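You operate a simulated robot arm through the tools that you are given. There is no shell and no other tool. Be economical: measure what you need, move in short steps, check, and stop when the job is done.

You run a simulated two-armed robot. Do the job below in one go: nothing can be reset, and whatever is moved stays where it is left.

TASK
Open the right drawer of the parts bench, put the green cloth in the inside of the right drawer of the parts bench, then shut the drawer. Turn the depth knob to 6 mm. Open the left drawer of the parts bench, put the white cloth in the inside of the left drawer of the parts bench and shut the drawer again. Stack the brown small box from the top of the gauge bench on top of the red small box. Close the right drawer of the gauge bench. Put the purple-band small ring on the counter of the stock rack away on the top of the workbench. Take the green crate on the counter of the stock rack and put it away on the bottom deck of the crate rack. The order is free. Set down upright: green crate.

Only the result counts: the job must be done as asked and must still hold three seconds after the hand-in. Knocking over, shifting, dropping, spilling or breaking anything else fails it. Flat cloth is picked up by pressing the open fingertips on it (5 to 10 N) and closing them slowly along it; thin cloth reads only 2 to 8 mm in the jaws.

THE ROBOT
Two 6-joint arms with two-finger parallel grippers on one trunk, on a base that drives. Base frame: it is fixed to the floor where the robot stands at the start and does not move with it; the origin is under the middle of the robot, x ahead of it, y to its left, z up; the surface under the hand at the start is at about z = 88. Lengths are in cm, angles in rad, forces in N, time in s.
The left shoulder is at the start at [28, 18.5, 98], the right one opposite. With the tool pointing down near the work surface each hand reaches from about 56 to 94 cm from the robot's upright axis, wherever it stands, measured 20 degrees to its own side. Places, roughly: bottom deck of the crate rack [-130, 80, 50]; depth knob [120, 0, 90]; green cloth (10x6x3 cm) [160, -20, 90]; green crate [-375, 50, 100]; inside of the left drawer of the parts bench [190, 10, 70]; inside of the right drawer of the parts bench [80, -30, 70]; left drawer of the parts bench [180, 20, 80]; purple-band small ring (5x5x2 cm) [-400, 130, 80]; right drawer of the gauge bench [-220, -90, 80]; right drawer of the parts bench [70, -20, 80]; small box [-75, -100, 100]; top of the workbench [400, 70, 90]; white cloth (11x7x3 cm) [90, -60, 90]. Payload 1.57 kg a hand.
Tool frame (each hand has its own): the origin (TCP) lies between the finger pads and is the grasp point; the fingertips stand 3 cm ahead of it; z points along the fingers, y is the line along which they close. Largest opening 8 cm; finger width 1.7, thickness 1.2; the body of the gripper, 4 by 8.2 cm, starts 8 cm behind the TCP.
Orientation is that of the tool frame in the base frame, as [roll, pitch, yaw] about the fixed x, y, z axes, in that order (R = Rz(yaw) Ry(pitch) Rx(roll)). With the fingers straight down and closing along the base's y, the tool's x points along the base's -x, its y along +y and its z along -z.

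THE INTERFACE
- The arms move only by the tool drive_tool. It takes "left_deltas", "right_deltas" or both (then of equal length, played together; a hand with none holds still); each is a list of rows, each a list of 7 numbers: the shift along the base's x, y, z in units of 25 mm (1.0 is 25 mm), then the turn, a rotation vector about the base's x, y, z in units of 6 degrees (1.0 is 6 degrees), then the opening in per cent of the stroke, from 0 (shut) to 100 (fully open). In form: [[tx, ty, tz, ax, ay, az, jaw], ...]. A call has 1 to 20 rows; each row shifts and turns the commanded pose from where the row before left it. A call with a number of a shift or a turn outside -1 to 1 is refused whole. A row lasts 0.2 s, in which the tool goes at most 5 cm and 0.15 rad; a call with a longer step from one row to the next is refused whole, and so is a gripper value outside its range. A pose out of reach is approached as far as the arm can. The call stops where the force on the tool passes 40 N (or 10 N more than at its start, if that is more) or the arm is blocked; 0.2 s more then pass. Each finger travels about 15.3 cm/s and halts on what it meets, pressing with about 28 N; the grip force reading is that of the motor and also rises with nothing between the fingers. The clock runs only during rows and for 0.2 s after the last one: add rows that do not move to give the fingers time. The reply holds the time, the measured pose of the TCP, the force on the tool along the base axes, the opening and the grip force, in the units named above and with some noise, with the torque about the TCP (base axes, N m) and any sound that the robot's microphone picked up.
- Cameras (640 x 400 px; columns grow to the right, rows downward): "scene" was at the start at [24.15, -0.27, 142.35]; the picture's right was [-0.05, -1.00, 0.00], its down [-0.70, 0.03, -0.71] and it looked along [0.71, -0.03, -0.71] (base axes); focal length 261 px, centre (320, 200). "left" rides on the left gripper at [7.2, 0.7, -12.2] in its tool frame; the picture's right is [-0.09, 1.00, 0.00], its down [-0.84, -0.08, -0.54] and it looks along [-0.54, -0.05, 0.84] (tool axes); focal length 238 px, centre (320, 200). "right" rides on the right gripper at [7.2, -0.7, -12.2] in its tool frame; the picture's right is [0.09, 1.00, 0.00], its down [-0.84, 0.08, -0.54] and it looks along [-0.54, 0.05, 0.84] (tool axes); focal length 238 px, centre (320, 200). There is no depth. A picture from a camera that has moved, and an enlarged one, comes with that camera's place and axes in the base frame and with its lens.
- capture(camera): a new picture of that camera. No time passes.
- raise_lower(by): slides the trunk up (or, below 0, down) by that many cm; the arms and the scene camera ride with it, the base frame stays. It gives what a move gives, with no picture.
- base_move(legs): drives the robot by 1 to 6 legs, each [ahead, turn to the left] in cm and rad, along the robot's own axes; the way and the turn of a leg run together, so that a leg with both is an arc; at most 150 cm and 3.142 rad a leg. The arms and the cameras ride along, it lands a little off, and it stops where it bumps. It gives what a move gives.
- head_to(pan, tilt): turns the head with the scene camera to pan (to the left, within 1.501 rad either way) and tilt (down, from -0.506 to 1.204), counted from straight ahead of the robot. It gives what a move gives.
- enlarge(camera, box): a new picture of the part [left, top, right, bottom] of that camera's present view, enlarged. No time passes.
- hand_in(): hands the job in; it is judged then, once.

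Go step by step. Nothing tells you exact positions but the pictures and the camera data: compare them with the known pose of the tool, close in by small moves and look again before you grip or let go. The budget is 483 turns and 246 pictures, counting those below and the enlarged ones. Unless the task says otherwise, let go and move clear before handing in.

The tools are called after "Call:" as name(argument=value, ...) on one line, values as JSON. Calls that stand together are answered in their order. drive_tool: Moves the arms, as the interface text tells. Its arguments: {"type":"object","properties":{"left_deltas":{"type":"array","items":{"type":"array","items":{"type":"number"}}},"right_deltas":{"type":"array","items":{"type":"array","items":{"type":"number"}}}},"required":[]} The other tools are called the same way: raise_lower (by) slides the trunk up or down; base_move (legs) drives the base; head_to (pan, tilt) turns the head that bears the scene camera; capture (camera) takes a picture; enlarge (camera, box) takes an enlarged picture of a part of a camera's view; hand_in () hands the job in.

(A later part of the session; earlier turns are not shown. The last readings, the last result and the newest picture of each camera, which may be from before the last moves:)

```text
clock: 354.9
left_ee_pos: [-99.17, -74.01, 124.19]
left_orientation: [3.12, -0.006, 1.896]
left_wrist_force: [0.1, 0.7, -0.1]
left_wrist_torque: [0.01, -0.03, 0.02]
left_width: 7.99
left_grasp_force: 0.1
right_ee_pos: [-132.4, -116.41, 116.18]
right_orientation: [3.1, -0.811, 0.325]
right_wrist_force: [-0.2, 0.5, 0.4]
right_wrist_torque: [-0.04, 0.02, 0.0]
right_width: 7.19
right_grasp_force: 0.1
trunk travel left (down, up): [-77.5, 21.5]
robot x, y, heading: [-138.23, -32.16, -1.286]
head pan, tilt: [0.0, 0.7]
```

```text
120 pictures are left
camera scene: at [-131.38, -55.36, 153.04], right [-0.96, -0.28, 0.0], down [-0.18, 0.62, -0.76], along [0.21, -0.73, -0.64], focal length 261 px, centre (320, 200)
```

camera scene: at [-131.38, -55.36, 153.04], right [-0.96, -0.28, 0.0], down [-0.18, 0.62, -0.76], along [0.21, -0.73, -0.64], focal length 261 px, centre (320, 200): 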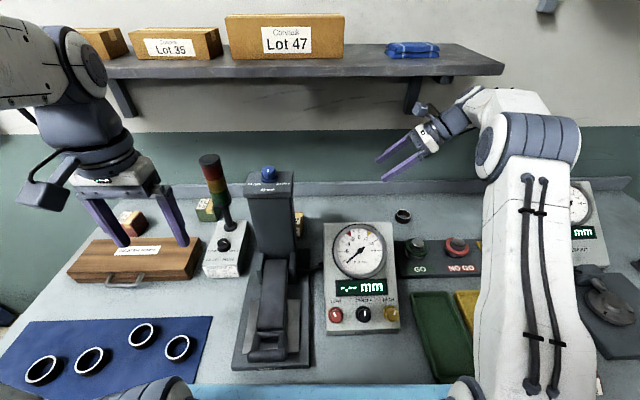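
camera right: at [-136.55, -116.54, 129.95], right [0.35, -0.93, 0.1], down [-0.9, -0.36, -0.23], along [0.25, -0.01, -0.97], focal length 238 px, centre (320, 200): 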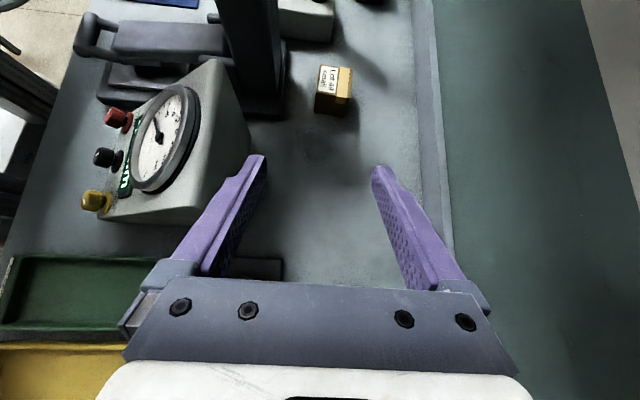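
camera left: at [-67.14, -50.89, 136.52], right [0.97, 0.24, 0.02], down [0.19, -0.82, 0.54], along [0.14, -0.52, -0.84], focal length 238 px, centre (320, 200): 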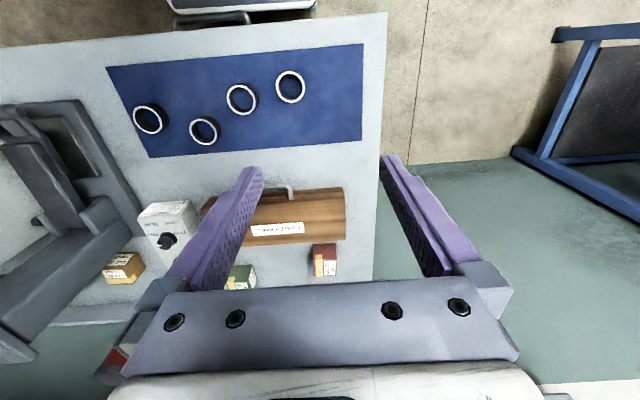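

In behind the gauge now. Next I'll shift toward the box, staying high, then descend beside it.

Call:
drive_tool(right_deltas=[[0.9, 0.02, 0, 0, 0, 0, 88], [0.9, 0.02, 0, 0, 0, 0, 88], [0.9, 0.02, 0, 0, 0, 0, 88], [0.9, 0.02, 0, 0, 0, 0, 88], [0.9, 0.02, 0, 0, 0, 0, 88], [0, 0, -0.9, 0, 0, 0, 88], [0, 0, -0.9, 0, 0, 0, 88], [0, 0, -0.9, 0, 0, 0, 88], [0, 0, -0.9, 0, 0, 0, 88]])

Call:
capture(camera="right")

Call:
capture(camera="scene")

```text
clock: 356.9
left_ee_pos: [-99.23, -74.04, 124.15]
left_orientation: [3.12, -0.006, 1.894]
left_wrist_force: [0.2, 0.4, 0.3]
left_wrist_torque: [-0.04, 0.02, 0.01]
left_width: 7.98
left_grasp_force: 0.1
right_ee_pos: [-121.32, -116.29, 107.46]
right_orientation: [3.099, -0.812, 0.324]
right_wrist_force: [-0.3, -0.1, 0.3]
right_wrist_torque: [0.02, 0.02, 0.02]
right_width: 7.04
right_grasp_force: 0.0
trunk travel left (down, up): [-77.5, 21.5]
robot x, y, heading: [-137.99, -31.82, -1.288]
head pan, tilt: [0.0, 0.7]
```

```text
119 pictures are left
camera right: at [-125.45, -116.35, 120.93], right [0.35, -0.93, 0.1], down [-0.9, -0.36, -0.23], along [0.25, -0.01, -0.97], focal length 238 px, centre (320, 200)
```

right: 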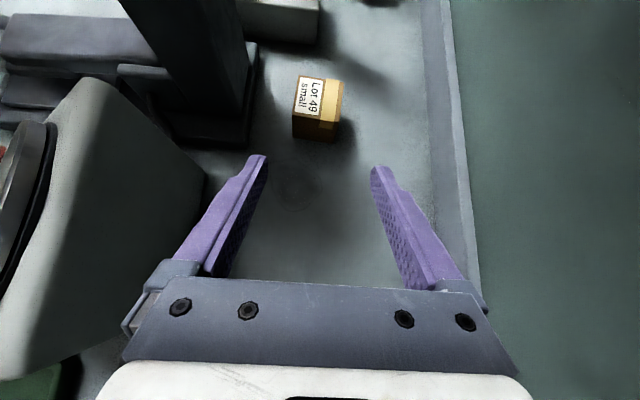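

```text
118 pictures are left
camera scene: at [-131.37, -55.36, 153.05], right [-0.96, -0.28, 0.0], down [-0.18, 0.62, -0.76], along [0.21, -0.73, -0.64], focal length 261 px, centre (320, 200)
```

scene: 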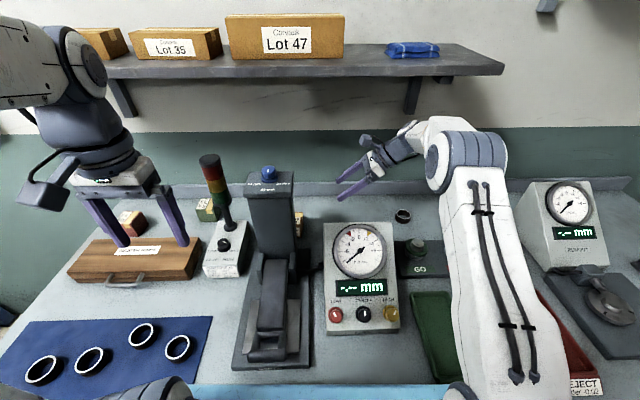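

Box at [-106.1, -111.2]; hand is aligned in depth. I'll descend beside it now.

Call:
drive_tool(right_deltas=[[-0.05, 0.15, -0.9, 0, 0, 0, 88], [0, 0, -0.9, 0, 0, 0, 88], [0, 0, -0.9, 0, 0, 0, 88], [0, 0, -0.9, 0, 0, 0, 88], [0, 0, -0.9, 0, 0, 0, 88], [0, 0, -0.9, 0, 0, 0, 88], [0, 0, -0.5, 0, 0, 0, 88], [0, 0, 0, 0, 0, 0, 88]])

Call:
capture(camera="right")

```text
clock: 358.7
left_ee_pos: [-99.17, -74.04, 124.3]
left_orientation: [3.119, -0.006, 1.895]
left_wrist_force: [0.3, 0.0, -0.4]
left_wrist_torque: [0.0, 0.01, 0.03]
left_width: 8.02
left_grasp_force: 0.0
right_ee_pos: [-121.36, -115.76, 92.42]
right_orientation: [3.097, -0.811, 0.324]
right_wrist_force: [-1.3, -0.2, 0.1]
right_wrist_torque: [0.0, 0.01, -0.02]
right_width: 7.06
right_grasp_force: 0.0
trunk travel left (down, up): [-77.5, 21.5]
robot x, y, heading: [-138.19, -31.78, -1.291]
head pan, tilt: [0.0, 0.7]
```

```text
117 pictures are left
camera right: at [-125.6, -115.84, 106.1], right [0.35, -0.93, 0.1], down [-0.9, -0.36, -0.23], along [0.25, -0.01, -0.97], focal length 238 px, centre (320, 200)
```

right: 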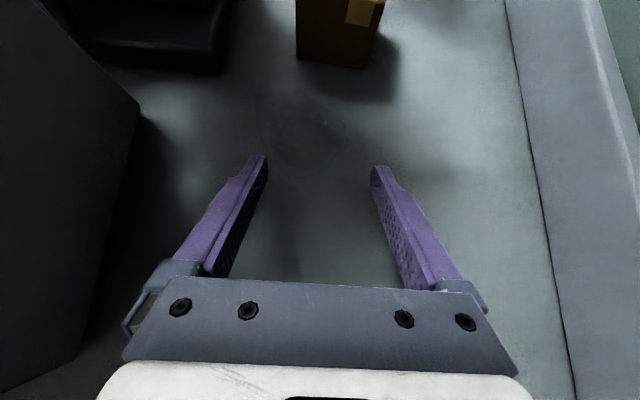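

Box is dead ahead, about 1 cm off to the back. I'll advance in two stages along the bench.

Call:
drive_tool(right_deltas=[[0.75, 0.15, 0, 0, 0, 0, 90], [0.75, 0.15, 0, 0, 0, 0, 90], [0.75, 0.18, 0, 0, 0, 0, 90], [0.75, 0.2, 0, 0, 0, 0, 90], [0, 0, 0, 0, 0, 0, 90]])

Call:
capture(camera="right")

```text
clock: 359.9
left_ee_pos: [-99.2, -73.99, 124.22]
left_orientation: [3.121, -0.005, 1.893]
left_wrist_force: [0.1, -0.7, 0.1]
left_wrist_torque: [0.0, -0.02, 0.03]
left_width: 8.01
left_grasp_force: 0.0
right_ee_pos: [-113.87, -114.36, 92.45]
right_orientation: [3.1, -0.81, 0.323]
right_wrist_force: [0.4, 0.6, 0.5]
right_wrist_torque: [0.01, 0.0, -0.01]
right_width: 7.21
right_grasp_force: 0.1
trunk travel left (down, up): [-77.5, 21.5]
robot x, y, heading: [-138.06, -32.0, -1.286]
head pan, tilt: [0.0, 0.7]
```

```text
116 pictures are left
camera right: at [-117.97, -114.51, 106.1], right [0.35, -0.93, 0.1], down [-0.9, -0.36, -0.23], along [0.25, -0.01, -0.97], focal length 238 px, centre (320, 200)
```

right: 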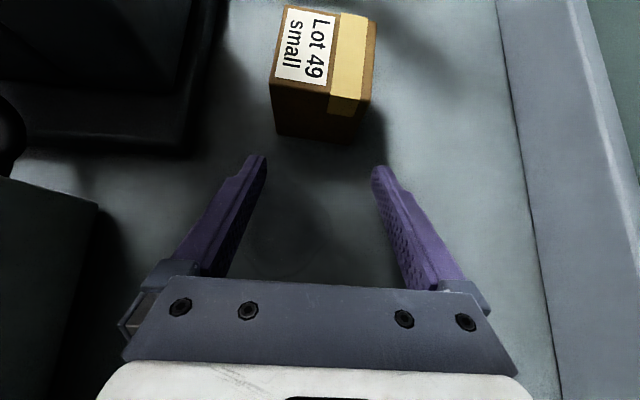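

Centred; the box is turned about 7° from the jaws, so I'll add that twist while advancing.

Call:
drive_tool(right_deltas=[[0.65, 0.19, 0, 0, 0, -0.4, 92], [0.65, 0.19, 0, 0, 0, -0.4, 92], [0.65, 0.19, 0, 0, 0, -0.3, 92], [0.65, 0.19, 0, 0, 0, 0, 92], [0.6, 0.18, 0, 0, 0, 0, 92], [0, 0, 0, 0, 0, 0, 92]])

Call:
capture(camera="right")

```text
clock: 361.3
left_ee_pos: [-99.21, -73.94, 124.31]
left_orientation: [3.121, -0.005, 1.893]
left_wrist_force: [0.6, -0.2, 0.1]
left_wrist_torque: [0.03, 0.01, 0.02]
left_width: 7.99
left_grasp_force: 0.0
right_ee_pos: [-105.94, -111.73, 92.49]
right_orientation: [3.1, -0.811, 0.21]
right_wrist_force: [-0.2, -0.2, 0.1]
right_wrist_torque: [-0.01, 0.0, 0.01]
right_width: 7.38
right_grasp_force: 0.3
trunk travel left (down, up): [-77.5, 21.5]
robot x, y, heading: [-138.24, -31.97, -1.288]
head pan, tilt: [0.0, 0.7]
```

```text
115 pictures are left
camera right: at [-110.01, -111.43, 106.09], right [0.24, -0.97, 0.1], down [-0.94, -0.25, -0.23], along [0.25, -0.03, -0.97], focal length 238 px, centre (320, 200)
```

right: 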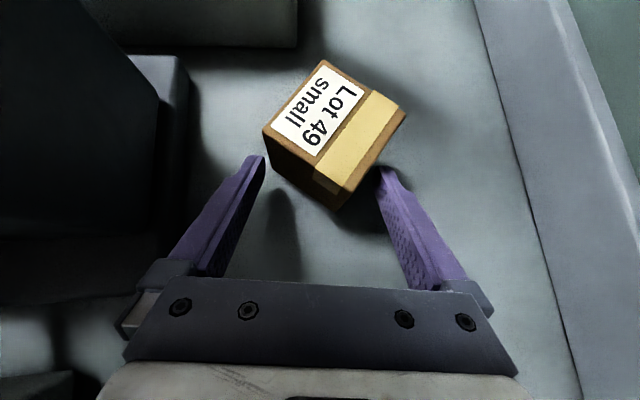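

One fingertip nudged the box and it turned about 28°. I'll back off, turn the hand partway to match, open fully and squeeze it square.

Call:
drive_tool(right_deltas=[[-0.6, -0.15, 0, 0, 0, 0, 100], [-0.6, -0.15, 0, 0, 0, 0, 100], [-0.6, -0.15, 0, 0, 0, -0.8, 100], [0, 0, 0, 0, 0, -0.8, 100], [0, 0, 0, 0, 0, -0.8, 100], [0, 0, 0, 0, 0, 0, 100]])

Call:
capture(camera="right")

```text
clock: 362.7
left_ee_pos: [-99.29, -74.07, 124.24]
left_orientation: [3.121, -0.004, 1.893]
left_wrist_force: [-0.1, -1.2, -0.1]
left_wrist_torque: [0.0, 0.0, -0.03]
left_width: 8.04
left_grasp_force: 0.0
right_ee_pos: [-110.33, -112.87, 92.39]
right_orientation: [3.098, -0.811, -0.044]
right_wrist_force: [0.3, 0.8, 0.2]
right_wrist_torque: [-0.04, -0.02, -0.01]
right_width: 7.97
right_grasp_force: 0.0
trunk travel left (down, up): [-77.5, 21.5]
robot x, y, heading: [-138.5, -32.21, -1.287]
head pan, tilt: [0.0, 0.7]
```

```text
114 pictures are left
camera right: at [-114.36, -111.73, 106.1], right [-0.01, -1.0, 0.1], down [-0.97, -0.01, -0.23], along [0.23, -0.1, -0.97], focal length 238 px, centre (320, 200)
```

right: 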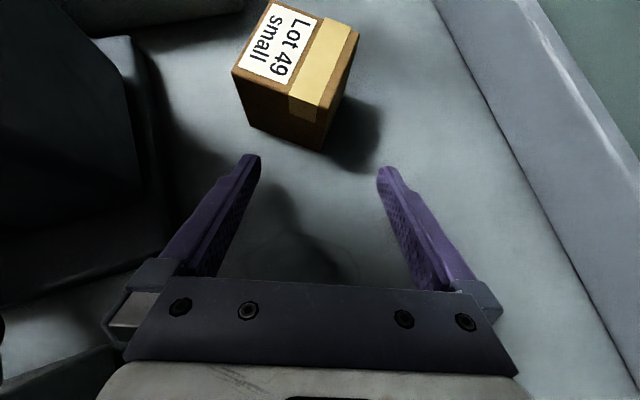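

Now the box is about 20° off. I'll twist a further 9°, shift sideways to centre it, and check.

Call:
drive_tool(right_deltas=[[0, 0.35, 0, 0, 0, -0.5, 100], [0, 0.35, 0, 0, 0, -0.5, 100], [0, 0.35, 0, 0, 0, -0.5, 100], [0, 0, 0, 0, 0, 0, 100]])

Call:
capture(camera="right")

```text
clock: 363.7
left_ee_pos: [-99.2, -73.88, 124.31]
left_orientation: [3.121, -0.006, 1.891]
left_wrist_force: [0.0, 0.3, 0.5]
left_wrist_torque: [-0.01, 0.0, 0.0]
left_width: 8.0
left_grasp_force: 0.0
right_ee_pos: [-110.37, -110.37, 92.48]
right_orientation: [3.099, -0.813, -0.199]
right_wrist_force: [0.7, 0.4, 0.7]
right_wrist_torque: [0.02, 0.01, -0.03]
right_width: 8.0
right_grasp_force: 0.1
trunk travel left (down, up): [-77.5, 21.5]
robot x, y, heading: [-138.31, -32.01, -1.285]
head pan, tilt: [0.0, 0.7]
```

```text
113 pictures are left
camera right: at [-114.02, -108.47, 106.08], right [-0.17, -0.98, 0.1], down [-0.96, 0.14, -0.23], along [0.21, -0.13, -0.97], focal length 238 px, centre (320, 200)
```

right: 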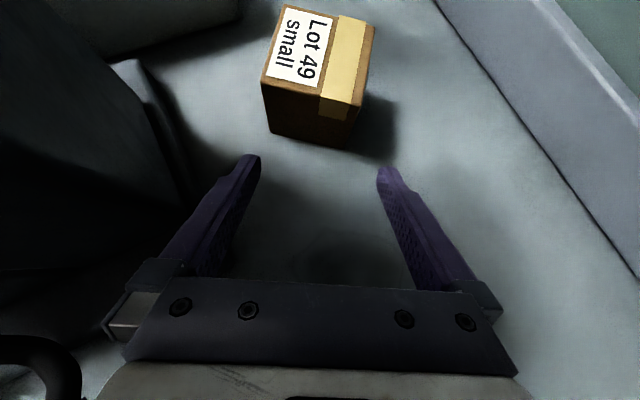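

Call:
drive_tool(right_deltas=[[0.06, 0.28, 0, 0, 0, 0, 100], [0.64, -0.13, 0, 0, 0, 0, 100], [0.64, -0.13, 0, 0, 0, 0, 100], [0.6, -0.12, 0, 0, 0, 0, 100], [0, 0, 0, 0, 0, 0, 100]])

Call:
capture(camera="right")

```text
clock: 364.9
left_ee_pos: [-99.1, -73.98, 124.24]
left_orientation: [3.12, -0.005, 1.894]
left_wrist_force: [-0.7, 1.5, -0.6]
left_wrist_torque: [0.02, 0.03, 0.0]
left_width: 8.04
left_grasp_force: 0.0
right_ee_pos: [-105.51, -110.58, 92.29]
right_orientation: [3.099, -0.812, -0.201]
right_wrist_force: [1.0, -0.7, 0.3]
right_wrist_torque: [0.02, 0.01, 0.01]
right_width: 8.01
right_grasp_force: 0.2
trunk travel left (down, up): [-77.5, 21.5]
robot x, y, heading: [-138.65, -32.28, -1.29]
head pan, tilt: [0.0, 0.7]
```

```text
112 pictures are left
camera right: at [-109.11, -108.7, 105.98], right [-0.17, -0.98, 0.1], down [-0.96, 0.14, -0.23], along [0.21, -0.13, -0.97], focal length 238 px, centre (320, 200)
```

right: 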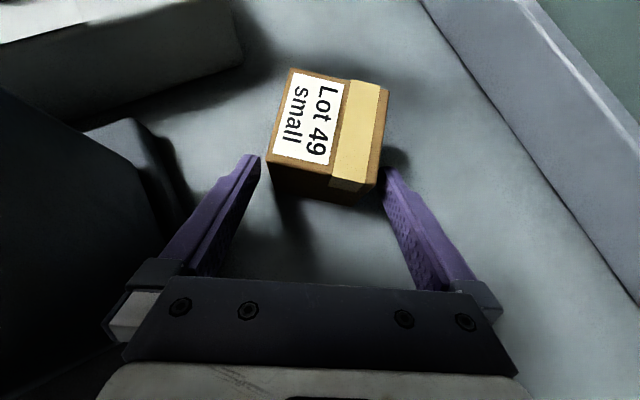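

Call:
drive_tool(right_deltas=[[0.6, -0.12, 0, 0, 0, 0, 100], [0.6, -0.13, 0, 0, 0, 0, 100], [0, 0, 0, 0, 0, 0, 100]])

Call:
capture(camera="right")

```text
clock: 365.7
left_ee_pos: [-99.13, -74.08, 124.21]
left_orientation: [3.121, -0.007, 1.894]
left_wrist_force: [1.6, 0.1, -0.4]
left_wrist_torque: [0.02, 0.05, 0.01]
left_width: 8.01
left_grasp_force: 0.0
right_ee_pos: [-102.55, -111.08, 92.39]
right_orientation: [3.098, -0.81, -0.198]
right_wrist_force: [0.1, 0.9, -0.1]
right_wrist_torque: [0.02, -0.02, 0.01]
right_width: 7.99
right_grasp_force: 0.2
trunk travel left (down, up): [-77.5, 21.5]
robot x, y, heading: [-138.14, -32.03, -1.291]
head pan, tilt: [0.0, 0.7]
```

```text
111 pictures are left
camera right: at [-106.22, -109.2, 106.07], right [-0.17, -0.98, 0.1], down [-0.96, 0.14, -0.23], along [0.21, -0.13, -0.97], focal length 238 px, centre (320, 200)
```

right: 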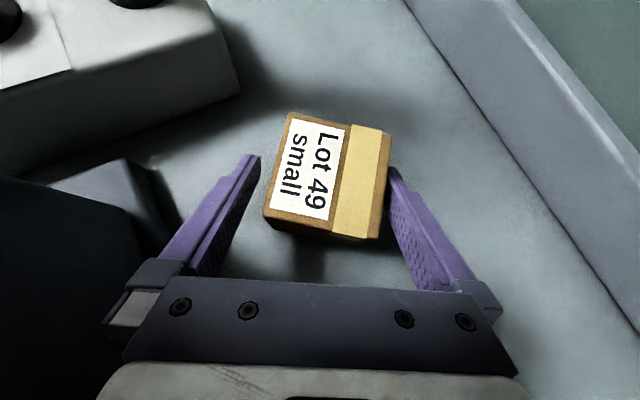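

The box is between the fingers. I'll close slowly.

Call:
drive_tool(right_deltas=[[0, 0, 0, 0, 0, 0, 92], [0, 0, 0, 0, 0, 0, 86], [0, 0, 0, 0, 0, 0, 80], [0, 0, 0, 0, 0, 0, 74], [0, 0, 0, 0, 0, 0, 68], [0, 0, 0, 0, 0, 0, 60], [0, 0, 0, 0, 0, 0, 50], [0, 0, 0, 0, 0, 0, 50]])

Call:
capture(camera="right")

```text
clock: 367.5
left_ee_pos: [-99.1, -73.97, 124.24]
left_orientation: [3.121, -0.004, 1.893]
left_wrist_force: [0.3, -0.1, -0.5]
left_wrist_torque: [0.02, 0.02, 0.0]
left_width: 8.0
left_grasp_force: 0.2
right_ee_pos: [-102.6, -111.05, 92.28]
right_orientation: [3.101, -0.811, -0.2]
right_wrist_force: [0.5, 0.7, -0.4]
right_wrist_torque: [0.13, -0.01, -0.04]
right_width: 6.26
right_grasp_force: 27.8
trunk travel left (down, up): [-77.5, 21.5]
robot x, y, heading: [-138.11, -31.65, -1.283]
head pan, tilt: [0.0, 0.7]
```

```text
110 pictures are left
camera right: at [-106.25, -109.19, 106.07], right [-0.17, -0.98, 0.1], down [-0.96, 0.14, -0.23], along [0.21, -0.13, -0.97], focal length 238 px, centre (320, 200)
```

right: 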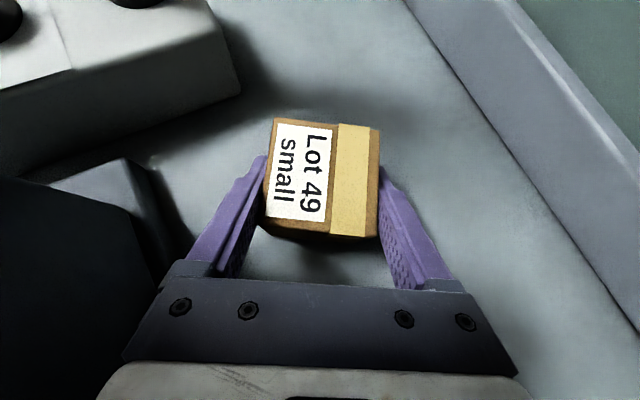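

Gripped at 6.3 cm and square. I'll lift it a little, draw it back away from the column while straightening the wrist, and then rise.

Call:
drive_tool(right_deltas=[[0, 0, 0.4, 0, 0, 0, 50], [0, 0, 0.5, 0, 0, 0, 50], [-0.05, -0.2, 0.5, 0, 0, 0, 50], [-0.74, -0.3, 0.1, 0, 0, 0.5, 50], [-0.74, -0.3, 0, 0, 0, 0.7, 50], [-0.74, -0.3, 0, 0, 0, 0.7, 50], [-0.74, -0.3, 0, 0, 0, 0.7, 50], [-0.74, -0.3, 0, 0, 0, 0.7, 50], [-0.74, -0.3, 0, 0, 0, 0.7, 50], [-0.74, -0.3, 0, 0, 0, 0.7, 50]])

Call:
capture(camera="right")

Call:
capture(camera="scene")

```text
clock: 369.7
left_ee_pos: [-99.23, -73.98, 124.18]
left_orientation: [3.12, -0.005, 1.894]
left_wrist_force: [-0.1, 1.0, -0.7]
left_wrist_torque: [0.02, 0.03, 0.01]
left_width: 8.02
left_grasp_force: 0.0
right_ee_pos: [-115.85, -117.02, 96.22]
right_orientation: [3.101, -0.813, 0.294]
right_wrist_force: [0.8, -0.5, -3.0]
right_wrist_torque: [-0.02, 0.03, -0.02]
right_width: 6.23
right_grasp_force: 28.3
trunk travel left (down, up): [-77.5, 21.5]
robot x, y, heading: [-138.19, -31.84, -1.287]
head pan, tilt: [0.0, 0.7]
```

```text
109 pictures are left
camera right: at [-119.89, -117.0, 109.91], right [0.32, -0.94, 0.1], down [-0.91, -0.33, -0.23], along [0.25, -0.01, -0.97], focal length 238 px, centre (320, 200)
```

right: 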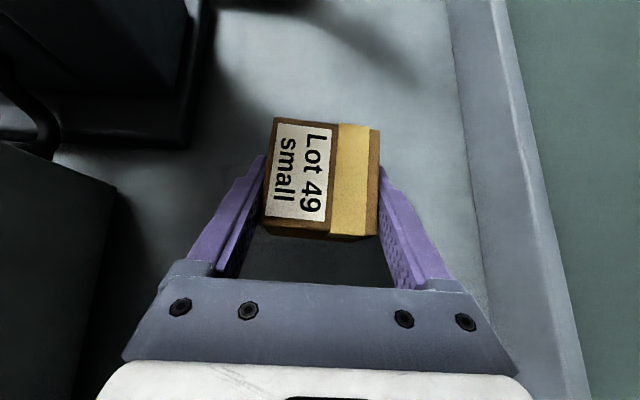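

```text
108 pictures are left
camera scene: at [-131.36, -55.38, 153.04], right [-0.96, -0.28, 0.0], down [-0.18, 0.62, -0.76], along [0.21, -0.73, -0.64], focal length 261 px, centre (320, 200)
```

scene: 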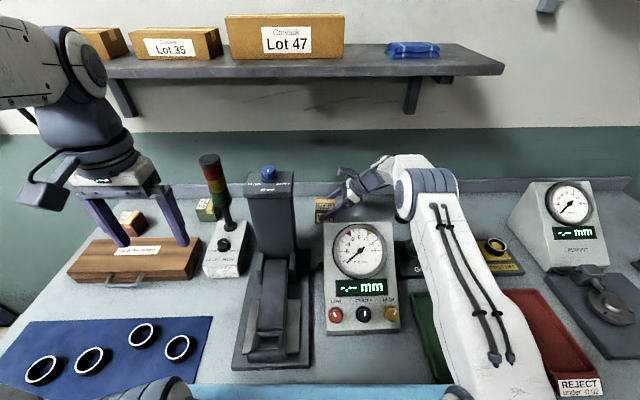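

Call:
drive_tool(right_deltas=[[-0.46, -0.1, 0.85, 0, 0, 0, 50], [-0.46, -0.1, 0.85, 0, 0, 0, 50], [-0.46, -0.1, 0.85, 0, 0, 0, 50], [-0.46, -0.1, 0.85, 0, 0, 0, 50], [-0.46, -0.1, 0.85, 0, 0, 0, 50], [-0.46, -0.1, 0.85, 0, 0, 0, 50], [-0.46, -0.1, 0.85, 0, 0, 0, 50], [-0.46, -0.1, 0.85, 0, 0, 0, 50], [-0.46, -0.1, 0.85, 0, 0, 0, 50], [-0.46, -0.1, 0.85, 0, 0, 0, 50]])

Call:
capture(camera="scene")

```text
clock: 371.9
left_ee_pos: [-99.15, -73.99, 124.26]
left_orientation: [3.12, -0.004, 1.893]
left_wrist_force: [0.9, -0.1, -0.3]
left_wrist_torque: [0.01, 0.0, 0.01]
left_width: 8.01
left_grasp_force: 0.1
right_ee_pos: [-127.29, -119.56, 117.44]
right_orientation: [3.102, -0.812, 0.29]
right_wrist_force: [-0.2, 0.5, -2.8]
right_wrist_torque: [-0.01, 0.03, 0.01]
right_width: 6.24
right_grasp_force: 29.0
trunk travel left (down, up): [-77.5, 21.5]
robot x, y, heading: [-138.33, -31.9, -1.288]
head pan, tilt: [0.0, 0.7]
```

```text
107 pictures are left
camera scene: at [-131.36, -55.39, 153.04], right [-0.96, -0.28, 0.0], down [-0.18, 0.62, -0.76], along [0.21, -0.73, -0.64], focal length 261 px, centre (320, 200)
```

scene: 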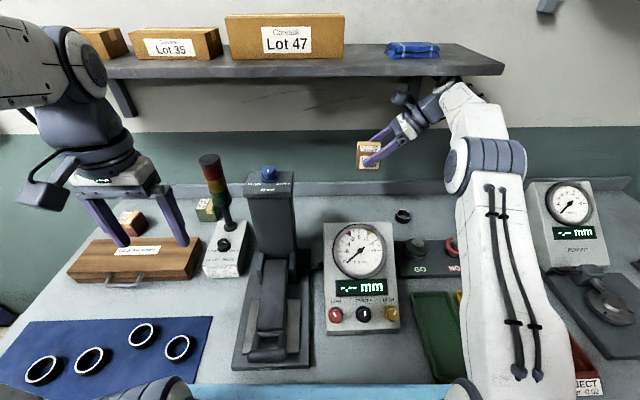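

The box is well above the gauge. I'll pull the hand straight back out from under the shelf.

Call:
drive_tool(right_deltas=[[-0.27, 0.9, 0, 0, 0, 0, 50], [-0.27, 0.9, 0, 0, 0, 0, 50], [-0.27, 0.9, 0, 0, 0, 0, 50], [-0.27, 0.9, 0, 0, 0, 0, 50], [-0.27, 0.9, 0, 0, 0, 0, 50], [-0.27, 0.9, 0, 0, 0, 0, 50], [-0.27, 0.9, 0, 0, 0, 0, 50], [-0.27, 0.9, 0, 0, 0, 0, 50], [-0.27, 0.9, 0.2, 0, 0, 0, 50], [-0.27, 0.9, 0.2, 0, 0, 0, 50], [-0.27, 0.9, 0.2, 0, 0, 0, 50]])

Call:
capture(camera="right")

```text
clock: 374.3
left_ee_pos: [-99.28, -74.04, 124.33]
left_orientation: [3.121, -0.004, 1.894]
left_wrist_force: [0.8, 0.0, -0.7]
left_wrist_torque: [0.03, 0.0, 0.01]
left_width: 7.99
left_grasp_force: 0.1
right_ee_pos: [-134.75, -94.85, 118.94]
right_orientation: [3.098, -0.812, 0.291]
right_wrist_force: [0.0, 0.9, -3.1]
right_wrist_torque: [-0.04, 0.03, 0.03]
right_width: 6.23
right_grasp_force: 27.9
trunk travel left (down, up): [-77.5, 21.5]
robot x, y, heading: [-138.25, -32.1, -1.283]
head pan, tilt: [0.0, 0.7]
```

```text
106 pictures are left
camera right: at [-138.81, -94.88, 132.59], right [0.32, -0.94, 0.1], down [-0.91, -0.33, -0.23], along [0.25, -0.01, -0.97], focal length 238 px, centre (320, 200)
```

right: 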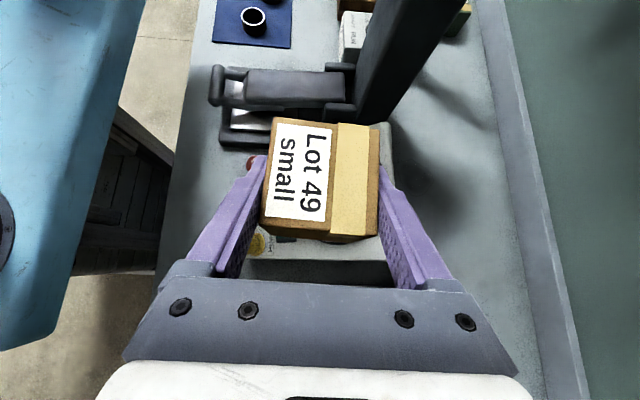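

Now I'll back out, drive along to the red box and approach again.

Call:
base_move(legs=[[-33, 0], [0, 1.57], [60, 0], [0, -1.57]])

Call:
capture(camera="scene")

Call:
capture(camera="right")

```text
clock: 387.2
left_ee_pos: [-47.51, -24.85, 124.33]
left_orientation: [3.12, -0.006, 1.891]
left_wrist_force: [-0.4, -0.7, -0.3]
left_wrist_torque: [-0.01, 0.0, 0.02]
left_width: 7.99
left_grasp_force: 0.1
right_ee_pos: [-83.12, -45.71, 119.01]
right_orientation: [3.1, -0.811, 0.292]
right_wrist_force: [0.1, 0.1, -2.9]
right_wrist_torque: [0.02, 0.0, -0.06]
right_width: 6.19
right_grasp_force: 28.3
trunk travel left (down, up): [-77.5, 21.5]
robot x, y, heading: [-86.89, 16.96, -1.291]
head pan, tilt: [0.0, 0.7]
```

```text
105 pictures are left
camera scene: at [-79.82, -6.2, 153.04], right [-0.96, -0.28, 0.0], down [-0.18, 0.62, -0.76], along [0.21, -0.73, -0.64], focal length 261 px, centre (320, 200)
```

scene: 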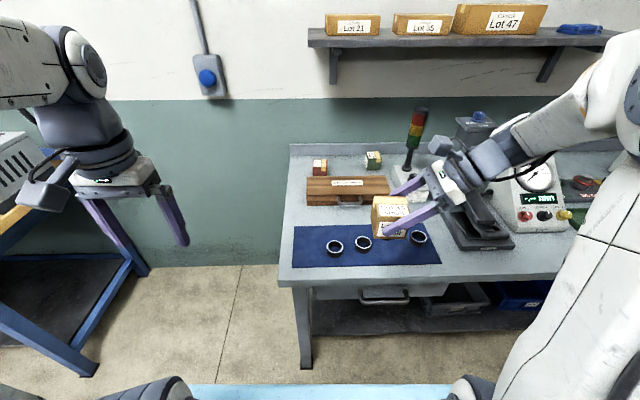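

```text
104 pictures are left
camera right: at [-87.31, -45.7, 132.59], right [0.32, -0.94, 0.1], down [-0.91, -0.33, -0.23], along [0.25, -0.01, -0.97], focal length 238 px, centre (320, 200)
```

right: 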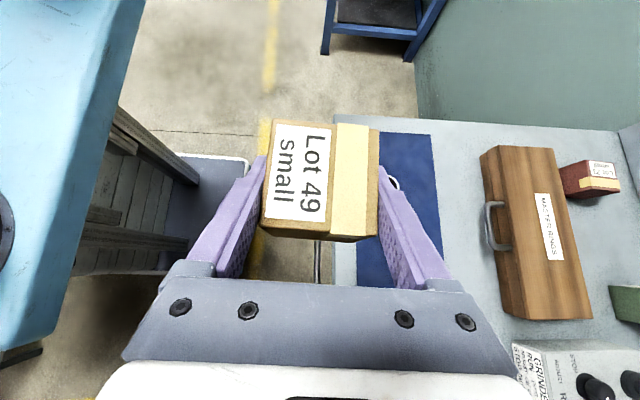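

Good position. I'll drive forward and then move over to the red box from the front.

Call:
base_move(legs=[[31, 0.01]])

Call:
drive_tool(right_deltas=[[0.8, 0.24, 0, 0, 0, 0, 50], [0.8, 0.24, -0.5, 0, 0, 0, 50], [0.8, 0.24, -0.5, 0, 0, 0, 50], [0.8, 0.24, -0.8, 0, 0, 0, 50], [0.8, 0.24, -0.8, 0, 0, 0, 50], [0.8, 0.24, -0.8, 0, 0, 0, 50], [0.5, 0.15, -0.8, 0, 0, 0, 50]])

Call:
capture(camera="right")

Call:
capture(camera="scene")

```text
clock: 389.3
left_ee_pos: [-38.56, -54.49, 124.26]
left_orientation: [3.12, -0.007, 1.9]
left_wrist_force: [0.0, 0.3, -0.4]
left_wrist_torque: [-0.01, 0.01, -0.01]
left_width: 7.98
left_grasp_force: 0.1
right_ee_pos: [-73.77, -75.57, 119.07]
right_orientation: [3.1, -0.813, 0.301]
right_wrist_force: [-0.3, -0.2, -2.1]
right_wrist_torque: [0.0, 0.02, 0.01]
right_width: 6.17
right_grasp_force: 27.9
trunk travel left (down, up): [-77.5, 21.5]
robot x, y, heading: [-77.8, -12.57, -1.281]
head pan, tilt: [0.0, 0.7]
```

```text
clock: 390.9
left_ee_pos: [-38.44, -54.46, 124.27]
left_orientation: [3.12, -0.006, 1.9]
left_wrist_force: [-0.7, 0.3, 0.1]
left_wrist_torque: [0.0, 0.0, 0.01]
left_width: 8.0
left_grasp_force: 0.1
right_ee_pos: [-60.53, -71.71, 108.29]
right_orientation: [3.099, -0.812, 0.302]
right_wrist_force: [0.2, 0.9, -3.0]
right_wrist_torque: [-0.04, 0.06, -0.01]
right_width: 6.19
right_grasp_force: 27.7
trunk travel left (down, up): [-77.5, 21.5]
robot x, y, heading: [-77.98, -12.56, -1.276]
head pan, tilt: [0.0, 0.7]
```

```text
103 pictures are left
camera right: at [-64.75, -71.69, 121.93], right [0.32, -0.94, 0.1], down [-0.91, -0.34, -0.23], along [0.25, -0.01, -0.97], focal length 238 px, centre (320, 200)
```

right: 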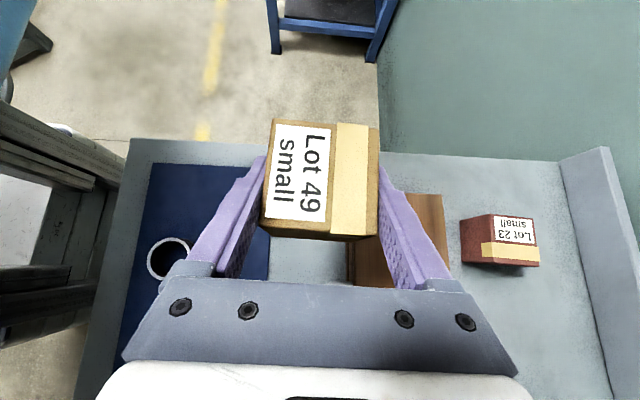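

```text
102 pictures are left
camera scene: at [-70.79, -36.1, 153.04], right [-0.96, -0.29, 0.0], down [-0.18, 0.62, -0.76], along [0.22, -0.73, -0.64], focal length 261 px, centre (320, 200)
```

scene: 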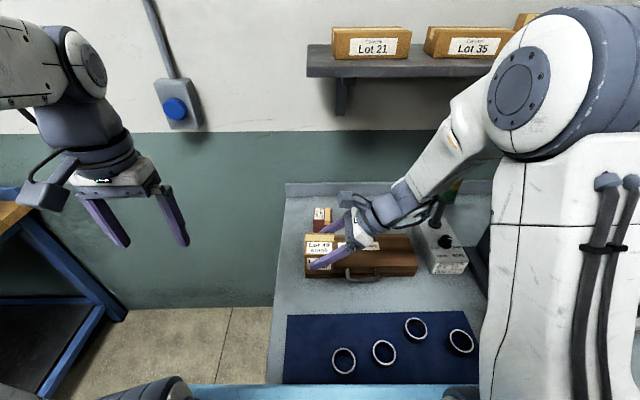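

Red box is centred at about [-53.7, -96.8]. I'll carry the brown box over it, keeping it low under the shelf but above the case.

Call:
drive_tool(right_deltas=[[0.245, -0.91, -0.08, 0, 0, 0, 50], [0.245, -0.91, -0.08, 0, 0, 0, 50], [0.245, -0.91, -0.08, 0, 0, 0, 50], [0.245, -0.91, -0.08, 0, 0, 0, 50], [0.245, -0.91, -0.08, 0, 0, 0, 50], [0.245, -0.91, -0.08, 0, 0, 0, 50], [0.245, -0.91, -0.08, 0, 0, 0, 50], [0.245, -0.91, -0.08, 0, 0, 0, 50], [0.245, -0.91, -0.08, 0, 0, 0, 50], [0.245, -0.91, -0.08, 0, 0, 0, 50]])

Call:
capture(camera="right")

Call:
enlarge(camera="scene", box=[270, 160, 470, 300])

```text
clock: 393.1
left_ee_pos: [-38.45, -54.44, 124.22]
left_orientation: [3.12, -0.006, 1.901]
left_wrist_force: [0.5, 0.2, -0.1]
left_wrist_torque: [-0.01, -0.01, 0.02]
left_width: 7.96
left_grasp_force: 0.1
right_ee_pos: [-54.48, -94.22, 106.34]
right_orientation: [3.101, -0.812, 0.299]
right_wrist_force: [-1.0, 0.5, -3.3]
right_wrist_torque: [-0.01, 0.03, -0.02]
right_width: 6.15
right_grasp_force: 28.2
trunk travel left (down, up): [-77.5, 21.5]
robot x, y, heading: [-77.83, -12.85, -1.276]
head pan, tilt: [0.0, 0.7]
```

```text
101 pictures are left
camera right: at [-58.58, -94.35, 120.02], right [0.33, -0.94, 0.09], down [-0.91, -0.34, -0.23], along [0.25, -0.01, -0.97], focal length 238 px, centre (320, 200)
```

right: 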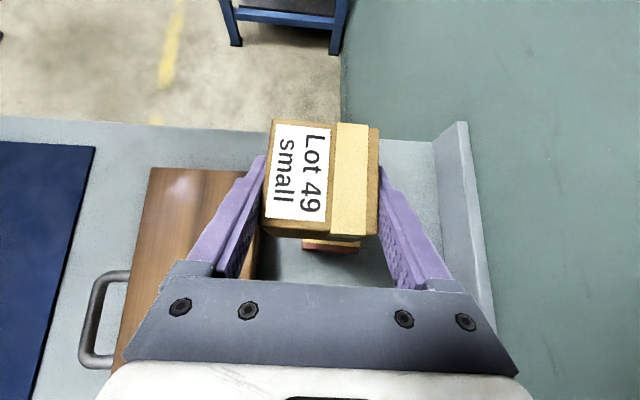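

```text
2.86 times, centred on (370, 230) of scene
camera zoom: at [-70.79, -36.1, 153.04], right [-0.96, -0.29, 0.0], down [-0.18, 0.62, -0.76], along [0.22, -0.73, -0.64], focal length 744 px, centre (177, 114)
```

zoom: 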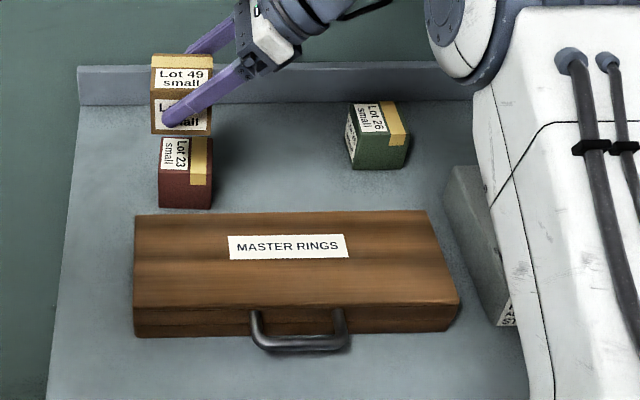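

Red's top centre is at about [-53.5, -96.7]. I'll move the last 2.7 cm over it and lower slowly.

Call:
drive_tool(right_deltas=[[0.13, -0.33, 0, 0, 0, 0, 50], [0.13, -0.33, 0, 0, 0, 0, 50], [0.13, -0.33, 0, 0, 0, 0, 50], [0, 0, -0.7, 0, 0, 0, 50], [0, 0, -0.7, 0, 0, 0, 50], [0, 0, -0.6, 0, 0, 0, 50], [0, 0, -0.5, 0, 0, 0, 50], [0, 0, 0, 0, 0, 0, 50]])

Call:
enlarge(camera="scene", box=[290, 170, 370, 250])

Call:
capture(camera="right")

```text
clock: 394.9
left_ee_pos: [-38.46, -54.47, 124.21]
left_orientation: [3.122, -0.006, 1.902]
left_wrist_force: [-0.4, 0.2, -1.0]
left_wrist_torque: [0.01, 0.02, -0.01]
left_width: 7.99
left_grasp_force: 0.0
right_ee_pos: [-53.43, -96.81, 100.01]
right_orientation: [3.098, -0.811, 0.3]
right_wrist_force: [0.4, -0.4, -2.4]
right_wrist_torque: [-0.02, 0.03, -0.02]
right_width: 6.2
right_grasp_force: 28.4
trunk travel left (down, up): [-77.5, 21.5]
robot x, y, heading: [-77.83, -12.91, -1.279]
head pan, tilt: [0.0, 0.7]
```

```text
5.00 times, centred on (330, 210) of scene
camera zoom: at [-70.78, -36.12, 153.04], right [-0.96, -0.29, 0.0], down [-0.18, 0.62, -0.76], along [0.22, -0.73, -0.64], focal length 1303 px, centre (270, 150)
```

zoom: 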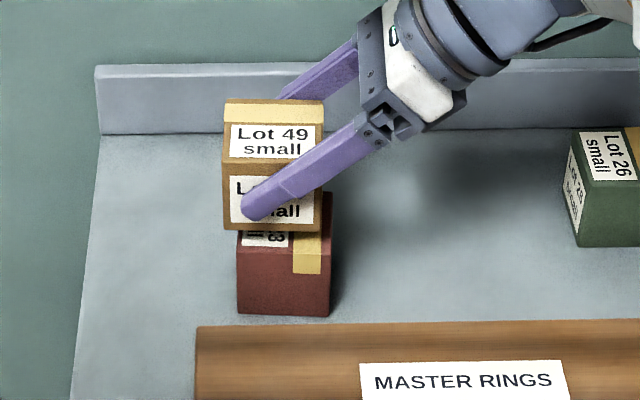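

```text
98 pictures are left
camera right: at [-57.53, -96.9, 113.73], right [0.33, -0.94, 0.1], down [-0.91, -0.34, -0.23], along [0.25, -0.01, -0.97], focal length 238 px, centre (320, 200)
```

right: 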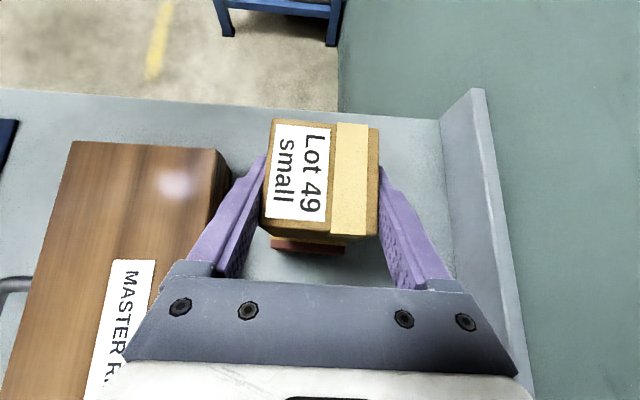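

Depth is aligned; it's 0.8 cm too far left. I'll shift that and lower to contact.

Call:
drive_tool(right_deltas=[[-0.3, -0.09, 0, 0, 0, 0, 50], [0, 0, -0.3, 0, 0, 0, 50], [0, 0, -0.2, 0, 0, 0, 50], [0, 0, -0.15, 0, 0, 0, 50], [0, 0, 0, 0, 0, 0, 50]])

Call:
enlarge(camera="scene", box=[290, 170, 370, 250])

```text
clock: 396.1
left_ee_pos: [-38.41, -54.51, 124.24]
left_orientation: [3.12, -0.005, 1.901]
left_wrist_force: [-0.3, 0.1, 0.0]
left_wrist_torque: [0.01, -0.02, -0.01]
left_width: 8.0
left_grasp_force: 0.0
right_ee_pos: [-54.21, -97.25, 98.54]
right_orientation: [3.1, -0.811, 0.3]
right_wrist_force: [-0.6, 0.5, -3.7]
right_wrist_torque: [-0.02, 0.02, 0.03]
right_width: 6.18
right_grasp_force: 28.0
trunk travel left (down, up): [-77.5, 21.5]
robot x, y, heading: [-77.56, -12.67, -1.277]
head pan, tilt: [0.0, 0.7]
```

```text
5.00 times, centred on (330, 210) of scene
camera zoom: at [-70.78, -36.12, 153.04], right [-0.96, -0.29, 0.0], down [-0.18, 0.62, -0.76], along [0.22, -0.73, -0.64], focal length 1303 px, centre (270, 150)
```

zoom: 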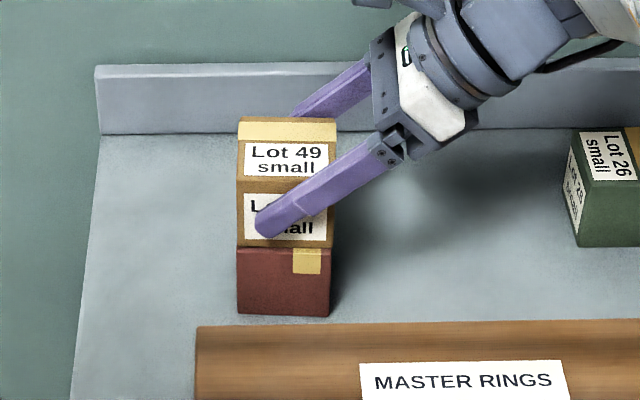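

Aligned. A bit lower to make contact.

Call:
drive_tool(right_deltas=[[0, 0, -0.1, 0, 0, 0, 50], [0, 0, -0.06, 0, 0, 0, 50], [0, 0, 0, 0, 0, 0, 50]])

```text
clock: 396.9
left_ee_pos: [-38.36, -54.43, 124.26]
left_orientation: [3.12, -0.004, 1.901]
left_wrist_force: [0.3, 0.4, -0.7]
left_wrist_torque: [0.01, 0.02, -0.02]
left_width: 8.01
left_grasp_force: 0.0
right_ee_pos: [-54.14, -97.04, 98.54]
right_orientation: [3.095, -0.813, 0.302]
right_wrist_force: [0.4, -1.6, 15.2]
right_wrist_torque: [0.35, 0.41, 0.01]
right_width: 6.17
right_grasp_force: 28.1
trunk travel left (down, up): [-77.5, 21.5]
robot x, y, heading: [-77.77, -12.6, -1.278]
head pan, tilt: [0.0, 0.7]
```

Contact made. I'll relieve the pressure, open slowly, and withdraw along the tool axis.

Call:
drive_tool(right_deltas=[[0, 0, 0.06, 0, 0, 0, 50], [0, 0, 0, 0, 0, 0, 78], [0, 0, 0, 0, 0, 0, 84], [0, 0, 0, 0, 0, 0, 92], [0, 0, 0, 0, 0, 0, 98], [0, 0, 0, 0, 0, 0, 98]])

Call:
capture(camera="right")

```text
clock: 398.3
left_ee_pos: [-38.46, -54.45, 124.25]
left_orientation: [3.12, -0.005, 1.901]
left_wrist_force: [-0.4, -0.8, -0.1]
left_wrist_torque: [0.0, 0.01, 0.02]
left_width: 7.97
left_grasp_force: 0.0
right_ee_pos: [-54.38, -97.11, 98.32]
right_orientation: [3.101, -0.813, 0.299]
right_wrist_force: [0.6, 0.5, 0.6]
right_wrist_torque: [-0.02, 0.01, 0.03]
right_width: 7.85
right_grasp_force: 0.0
trunk travel left (down, up): [-77.5, 21.5]
robot x, y, heading: [-78.22, -12.67, -1.28]
head pan, tilt: [0.0, 0.7]
```

```text
96 pictures are left
camera right: at [-58.44, -97.13, 111.94], right [0.33, -0.94, 0.1], down [-0.91, -0.34, -0.23], along [0.25, -0.01, -0.97], focal length 238 px, centre (320, 200)
```

right: 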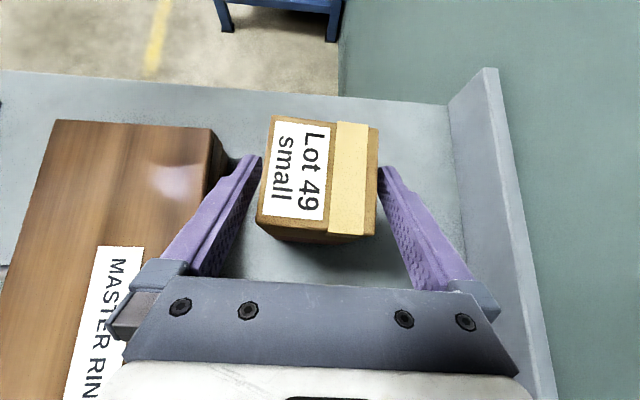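

Call:
drive_tool(right_deltas=[[-0.03, 0.1, 0, 0, 0, 0, 100], [-0.2, -0.06, 0.22, 0, 0, 0, 100], [-0.4, -0.12, 0.43, 0, 0, 0, 100], [-0.4, -0.12, 0.43, 0, 0, 0, 100], [-0.4, -0.12, 0.43, 0, 0, 0, 100], [-0.4, -0.12, 0.43, 0, 0, 0, 100], [-0.4, -0.12, 0.43, 0, 0, 0, 100], [-0.3, 0.2, 0.43, 0, 0, 0, 100]])

Call:
capture(camera="right")

Call:
capture(camera="scene")

```text
clock: 400.1
left_ee_pos: [-38.48, -54.6, 124.47]
left_orientation: [3.121, -0.005, 1.9]
left_wrist_force: [0.6, 1.3, 0.1]
left_wrist_torque: [-0.01, -0.01, -0.03]
left_width: 8.0
left_grasp_force: 0.0
right_ee_pos: [-60.61, -97.89, 105.32]
right_orientation: [3.1, -0.812, 0.301]
right_wrist_force: [-0.2, 0.9, 0.5]
right_wrist_torque: [0.02, -0.01, -0.01]
right_width: 8.04
right_grasp_force: 0.2
trunk travel left (down, up): [-77.5, 21.5]
robot x, y, heading: [-77.62, -12.76, -1.276]
head pan, tilt: [0.0, 0.7]
```

```text
95 pictures are left
camera right: at [-64.7, -97.9, 118.96], right [0.33, -0.94, 0.1], down [-0.91, -0.34, -0.23], along [0.25, -0.01, -0.97], focal length 238 px, centre (320, 200)
```

right: 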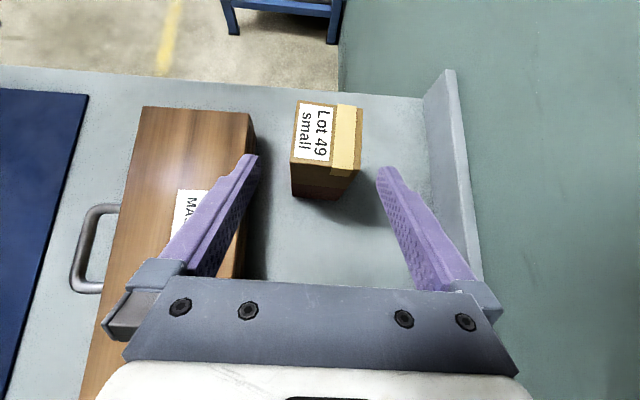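

```text
94 pictures are left
camera scene: at [-70.78, -36.11, 153.04], right [-0.96, -0.29, 0.0], down [-0.18, 0.62, -0.76], along [0.22, -0.73, -0.64], focal length 261 px, centre (320, 200)
```

scene: 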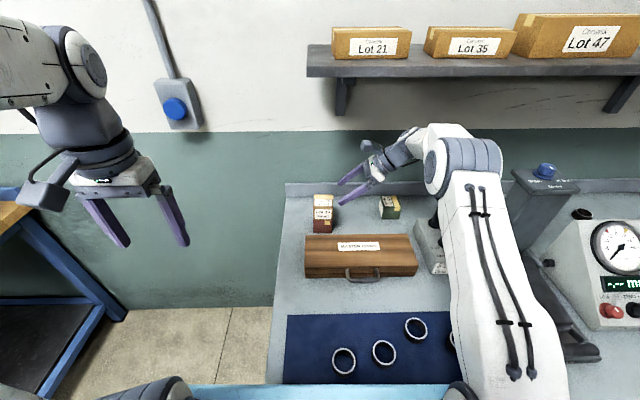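

The brown box is neatly stacked on the red one. I'll pull the hand back out over the case, clear of the signal tower.

Call:
drive_tool(right_deltas=[[-0.2, 0.9, 0.2, 0, 0, 0, 80], [-0.2, 0.9, 0.2, 0, 0, 0, 80], [-0.2, 0.9, 0.2, 0, 0, 0, 80], [-0.2, 0.9, 0.2, 0, 0, 0, 80], [-0.2, 0.9, 0.2, 0, 0, 0, 80], [-0.2, 0.9, 0.2, 0, 0, 0, 80], [-0.2, 0.9, 0.2, 0, 0, 0, 80], [-0.2, 0.9, 0.3, 0, 0, 0, 80], [-0.2, 0.9, 0.3, 0, 0, 0, 80], [-0.2, 0.9, 0.3, 0, 0, 0, 80], [-0.2, 0.9, 0.3, 0, 0, 0, 80]])

Call:
capture(camera="scene")

```text
clock: 402.5
left_ee_pos: [-38.45, -54.48, 124.25]
left_orientation: [3.12, -0.005, 1.899]
left_wrist_force: [-0.1, -0.5, -0.5]
left_wrist_torque: [0.01, -0.02, 0.03]
left_width: 8.0
left_grasp_force: 0.0
right_ee_pos: [-65.97, -73.15, 111.75]
right_orientation: [3.1, -0.813, 0.299]
right_wrist_force: [0.3, -0.2, -0.6]
right_wrist_torque: [0.0, -0.01, 0.01]
right_width: 6.41
right_grasp_force: 0.0
trunk travel left (down, up): [-77.5, 21.5]
robot x, y, heading: [-77.85, -12.55, -1.276]
head pan, tilt: [0.0, 0.7]
```

```text
93 pictures are left
camera scene: at [-70.78, -36.12, 153.04], right [-0.96, -0.29, 0.0], down [-0.18, 0.62, -0.76], along [0.22, -0.73, -0.64], focal length 261 px, centre (320, 200)
```

scene: 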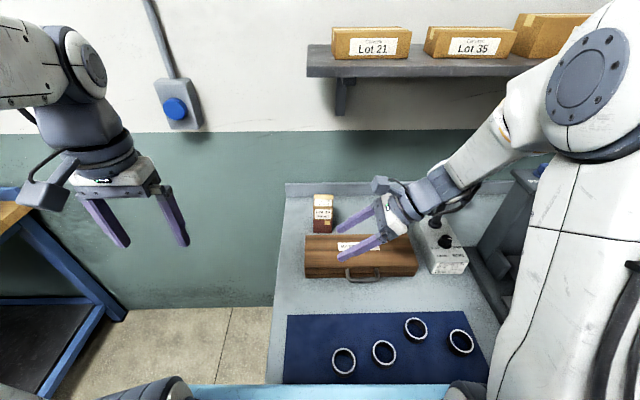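

Now I'll back away from the bench and return the right hand to its neutral pose.

Call:
base_move(legs=[[-32, 0]])

Call:
drive_tool(right_deltas=[[0, 0, 0.4, -0.271, 0.898, 0, 80], [0, 0, 0.4, -0.271, 0.898, 0, 80], [0, 0, 0.4, -0.271, 0.898, 0, 80], [0, 0, 0.4, -0.271, 0.898, 0, 80], [0, 0, 0.4, -0.271, 0.898, 0, 80], [0, 0, 0.4, -0.271, 0.898, 0, 80], [0, 0, 0, -0.271, 0.898, 0, 80], [0, 0, 0, -0.271, 0.898, 0, 80]])

Call:
drive_tool(right_deltas=[[0, 0, 0, 0, 0, 1, 80], [0, 0, 0, 0, 0, 1, 80], [0, 0, 0, 0, 0, 1, 80], [0, 0, 0, 0, 0, 1, 80], [0, 0, 0, 0, 0, 1, 80], [0, 0, 0, 0, 0, 1, 80], [0, 0, 0, 0, 0, 1, 80], [0, 0, 0, 0, 0, 1, 80], [0, 0, 0, 0, 0, 1, 80], [0, 0, 0, 0, 0, 1, 80], [0, 0, 0, 0, 0, 1, 80], [0, 0, 0, 0, 0, 1, 80], [0, 0, 0, 0, 0, 1, 80], [0, 0, 0, 0, 0, 1, 80], [0, 0, 0, 0, 0, 1, 80]])

```text
clock: 404.7
left_ee_pos: [-47.9, -23.26, 124.29]
left_orientation: [3.121, -0.004, 1.899]
left_wrist_force: [-0.2, -0.6, 0.3]
left_wrist_torque: [0.05, 0.01, 0.0]
left_width: 8.01
left_grasp_force: 0.0
right_ee_pos: [-75.65, -41.83, 111.6]
right_orientation: [3.1, -0.811, 0.296]
right_wrist_force: [0.4, 0.8, -1.0]
right_wrist_torque: [0.0, 0.0, 0.0]
right_width: 6.39
right_grasp_force: 0.1
trunk travel left (down, up): [-77.5, 21.5]
robot x, y, heading: [-87.1, 18.68, -1.285]
head pan, tilt: [0.0, 0.7]
```

```text
clock: 406.5
left_ee_pos: [-48.01, -23.06, 124.34]
left_orientation: [3.119, -0.005, 1.896]
left_wrist_force: [0.0, 0.0, -0.2]
left_wrist_torque: [0.01, 0.03, 0.02]
left_width: 8.0
left_grasp_force: 0.1
right_ee_pos: [-75.64, -41.8, 117.71]
right_orientation: [3.1, -0.026, 0.295]
right_wrist_force: [-0.1, 0.3, -0.1]
right_wrist_torque: [-0.01, 0.0, 0.02]
right_width: 6.4
right_grasp_force: 0.0
trunk travel left (down, up): [-77.5, 21.5]
robot x, y, heading: [-86.8, 18.63, -1.285]
head pan, tilt: [0.0, 0.7]
```

```text
clock: 409.7
left_ee_pos: [-47.92, -23.18, 124.26]
left_orientation: [3.121, -0.005, 1.897]
left_wrist_force: [-0.4, 0.0, 0.2]
left_wrist_torque: [0.02, 0.01, 0.01]
left_width: 8.0
left_grasp_force: 0.0
right_ee_pos: [-75.7, -41.88, 117.54]
right_orientation: [3.102, -0.024, 1.869]
right_wrist_force: [-0.7, -0.5, 0.1]
right_wrist_torque: [0.03, -0.01, -0.06]
right_width: 6.41
right_grasp_force: 0.1
trunk travel left (down, up): [-77.5, 21.5]
robot x, y, heading: [-86.8, 18.79, -1.282]
head pan, tilt: [0.0, 0.7]
```

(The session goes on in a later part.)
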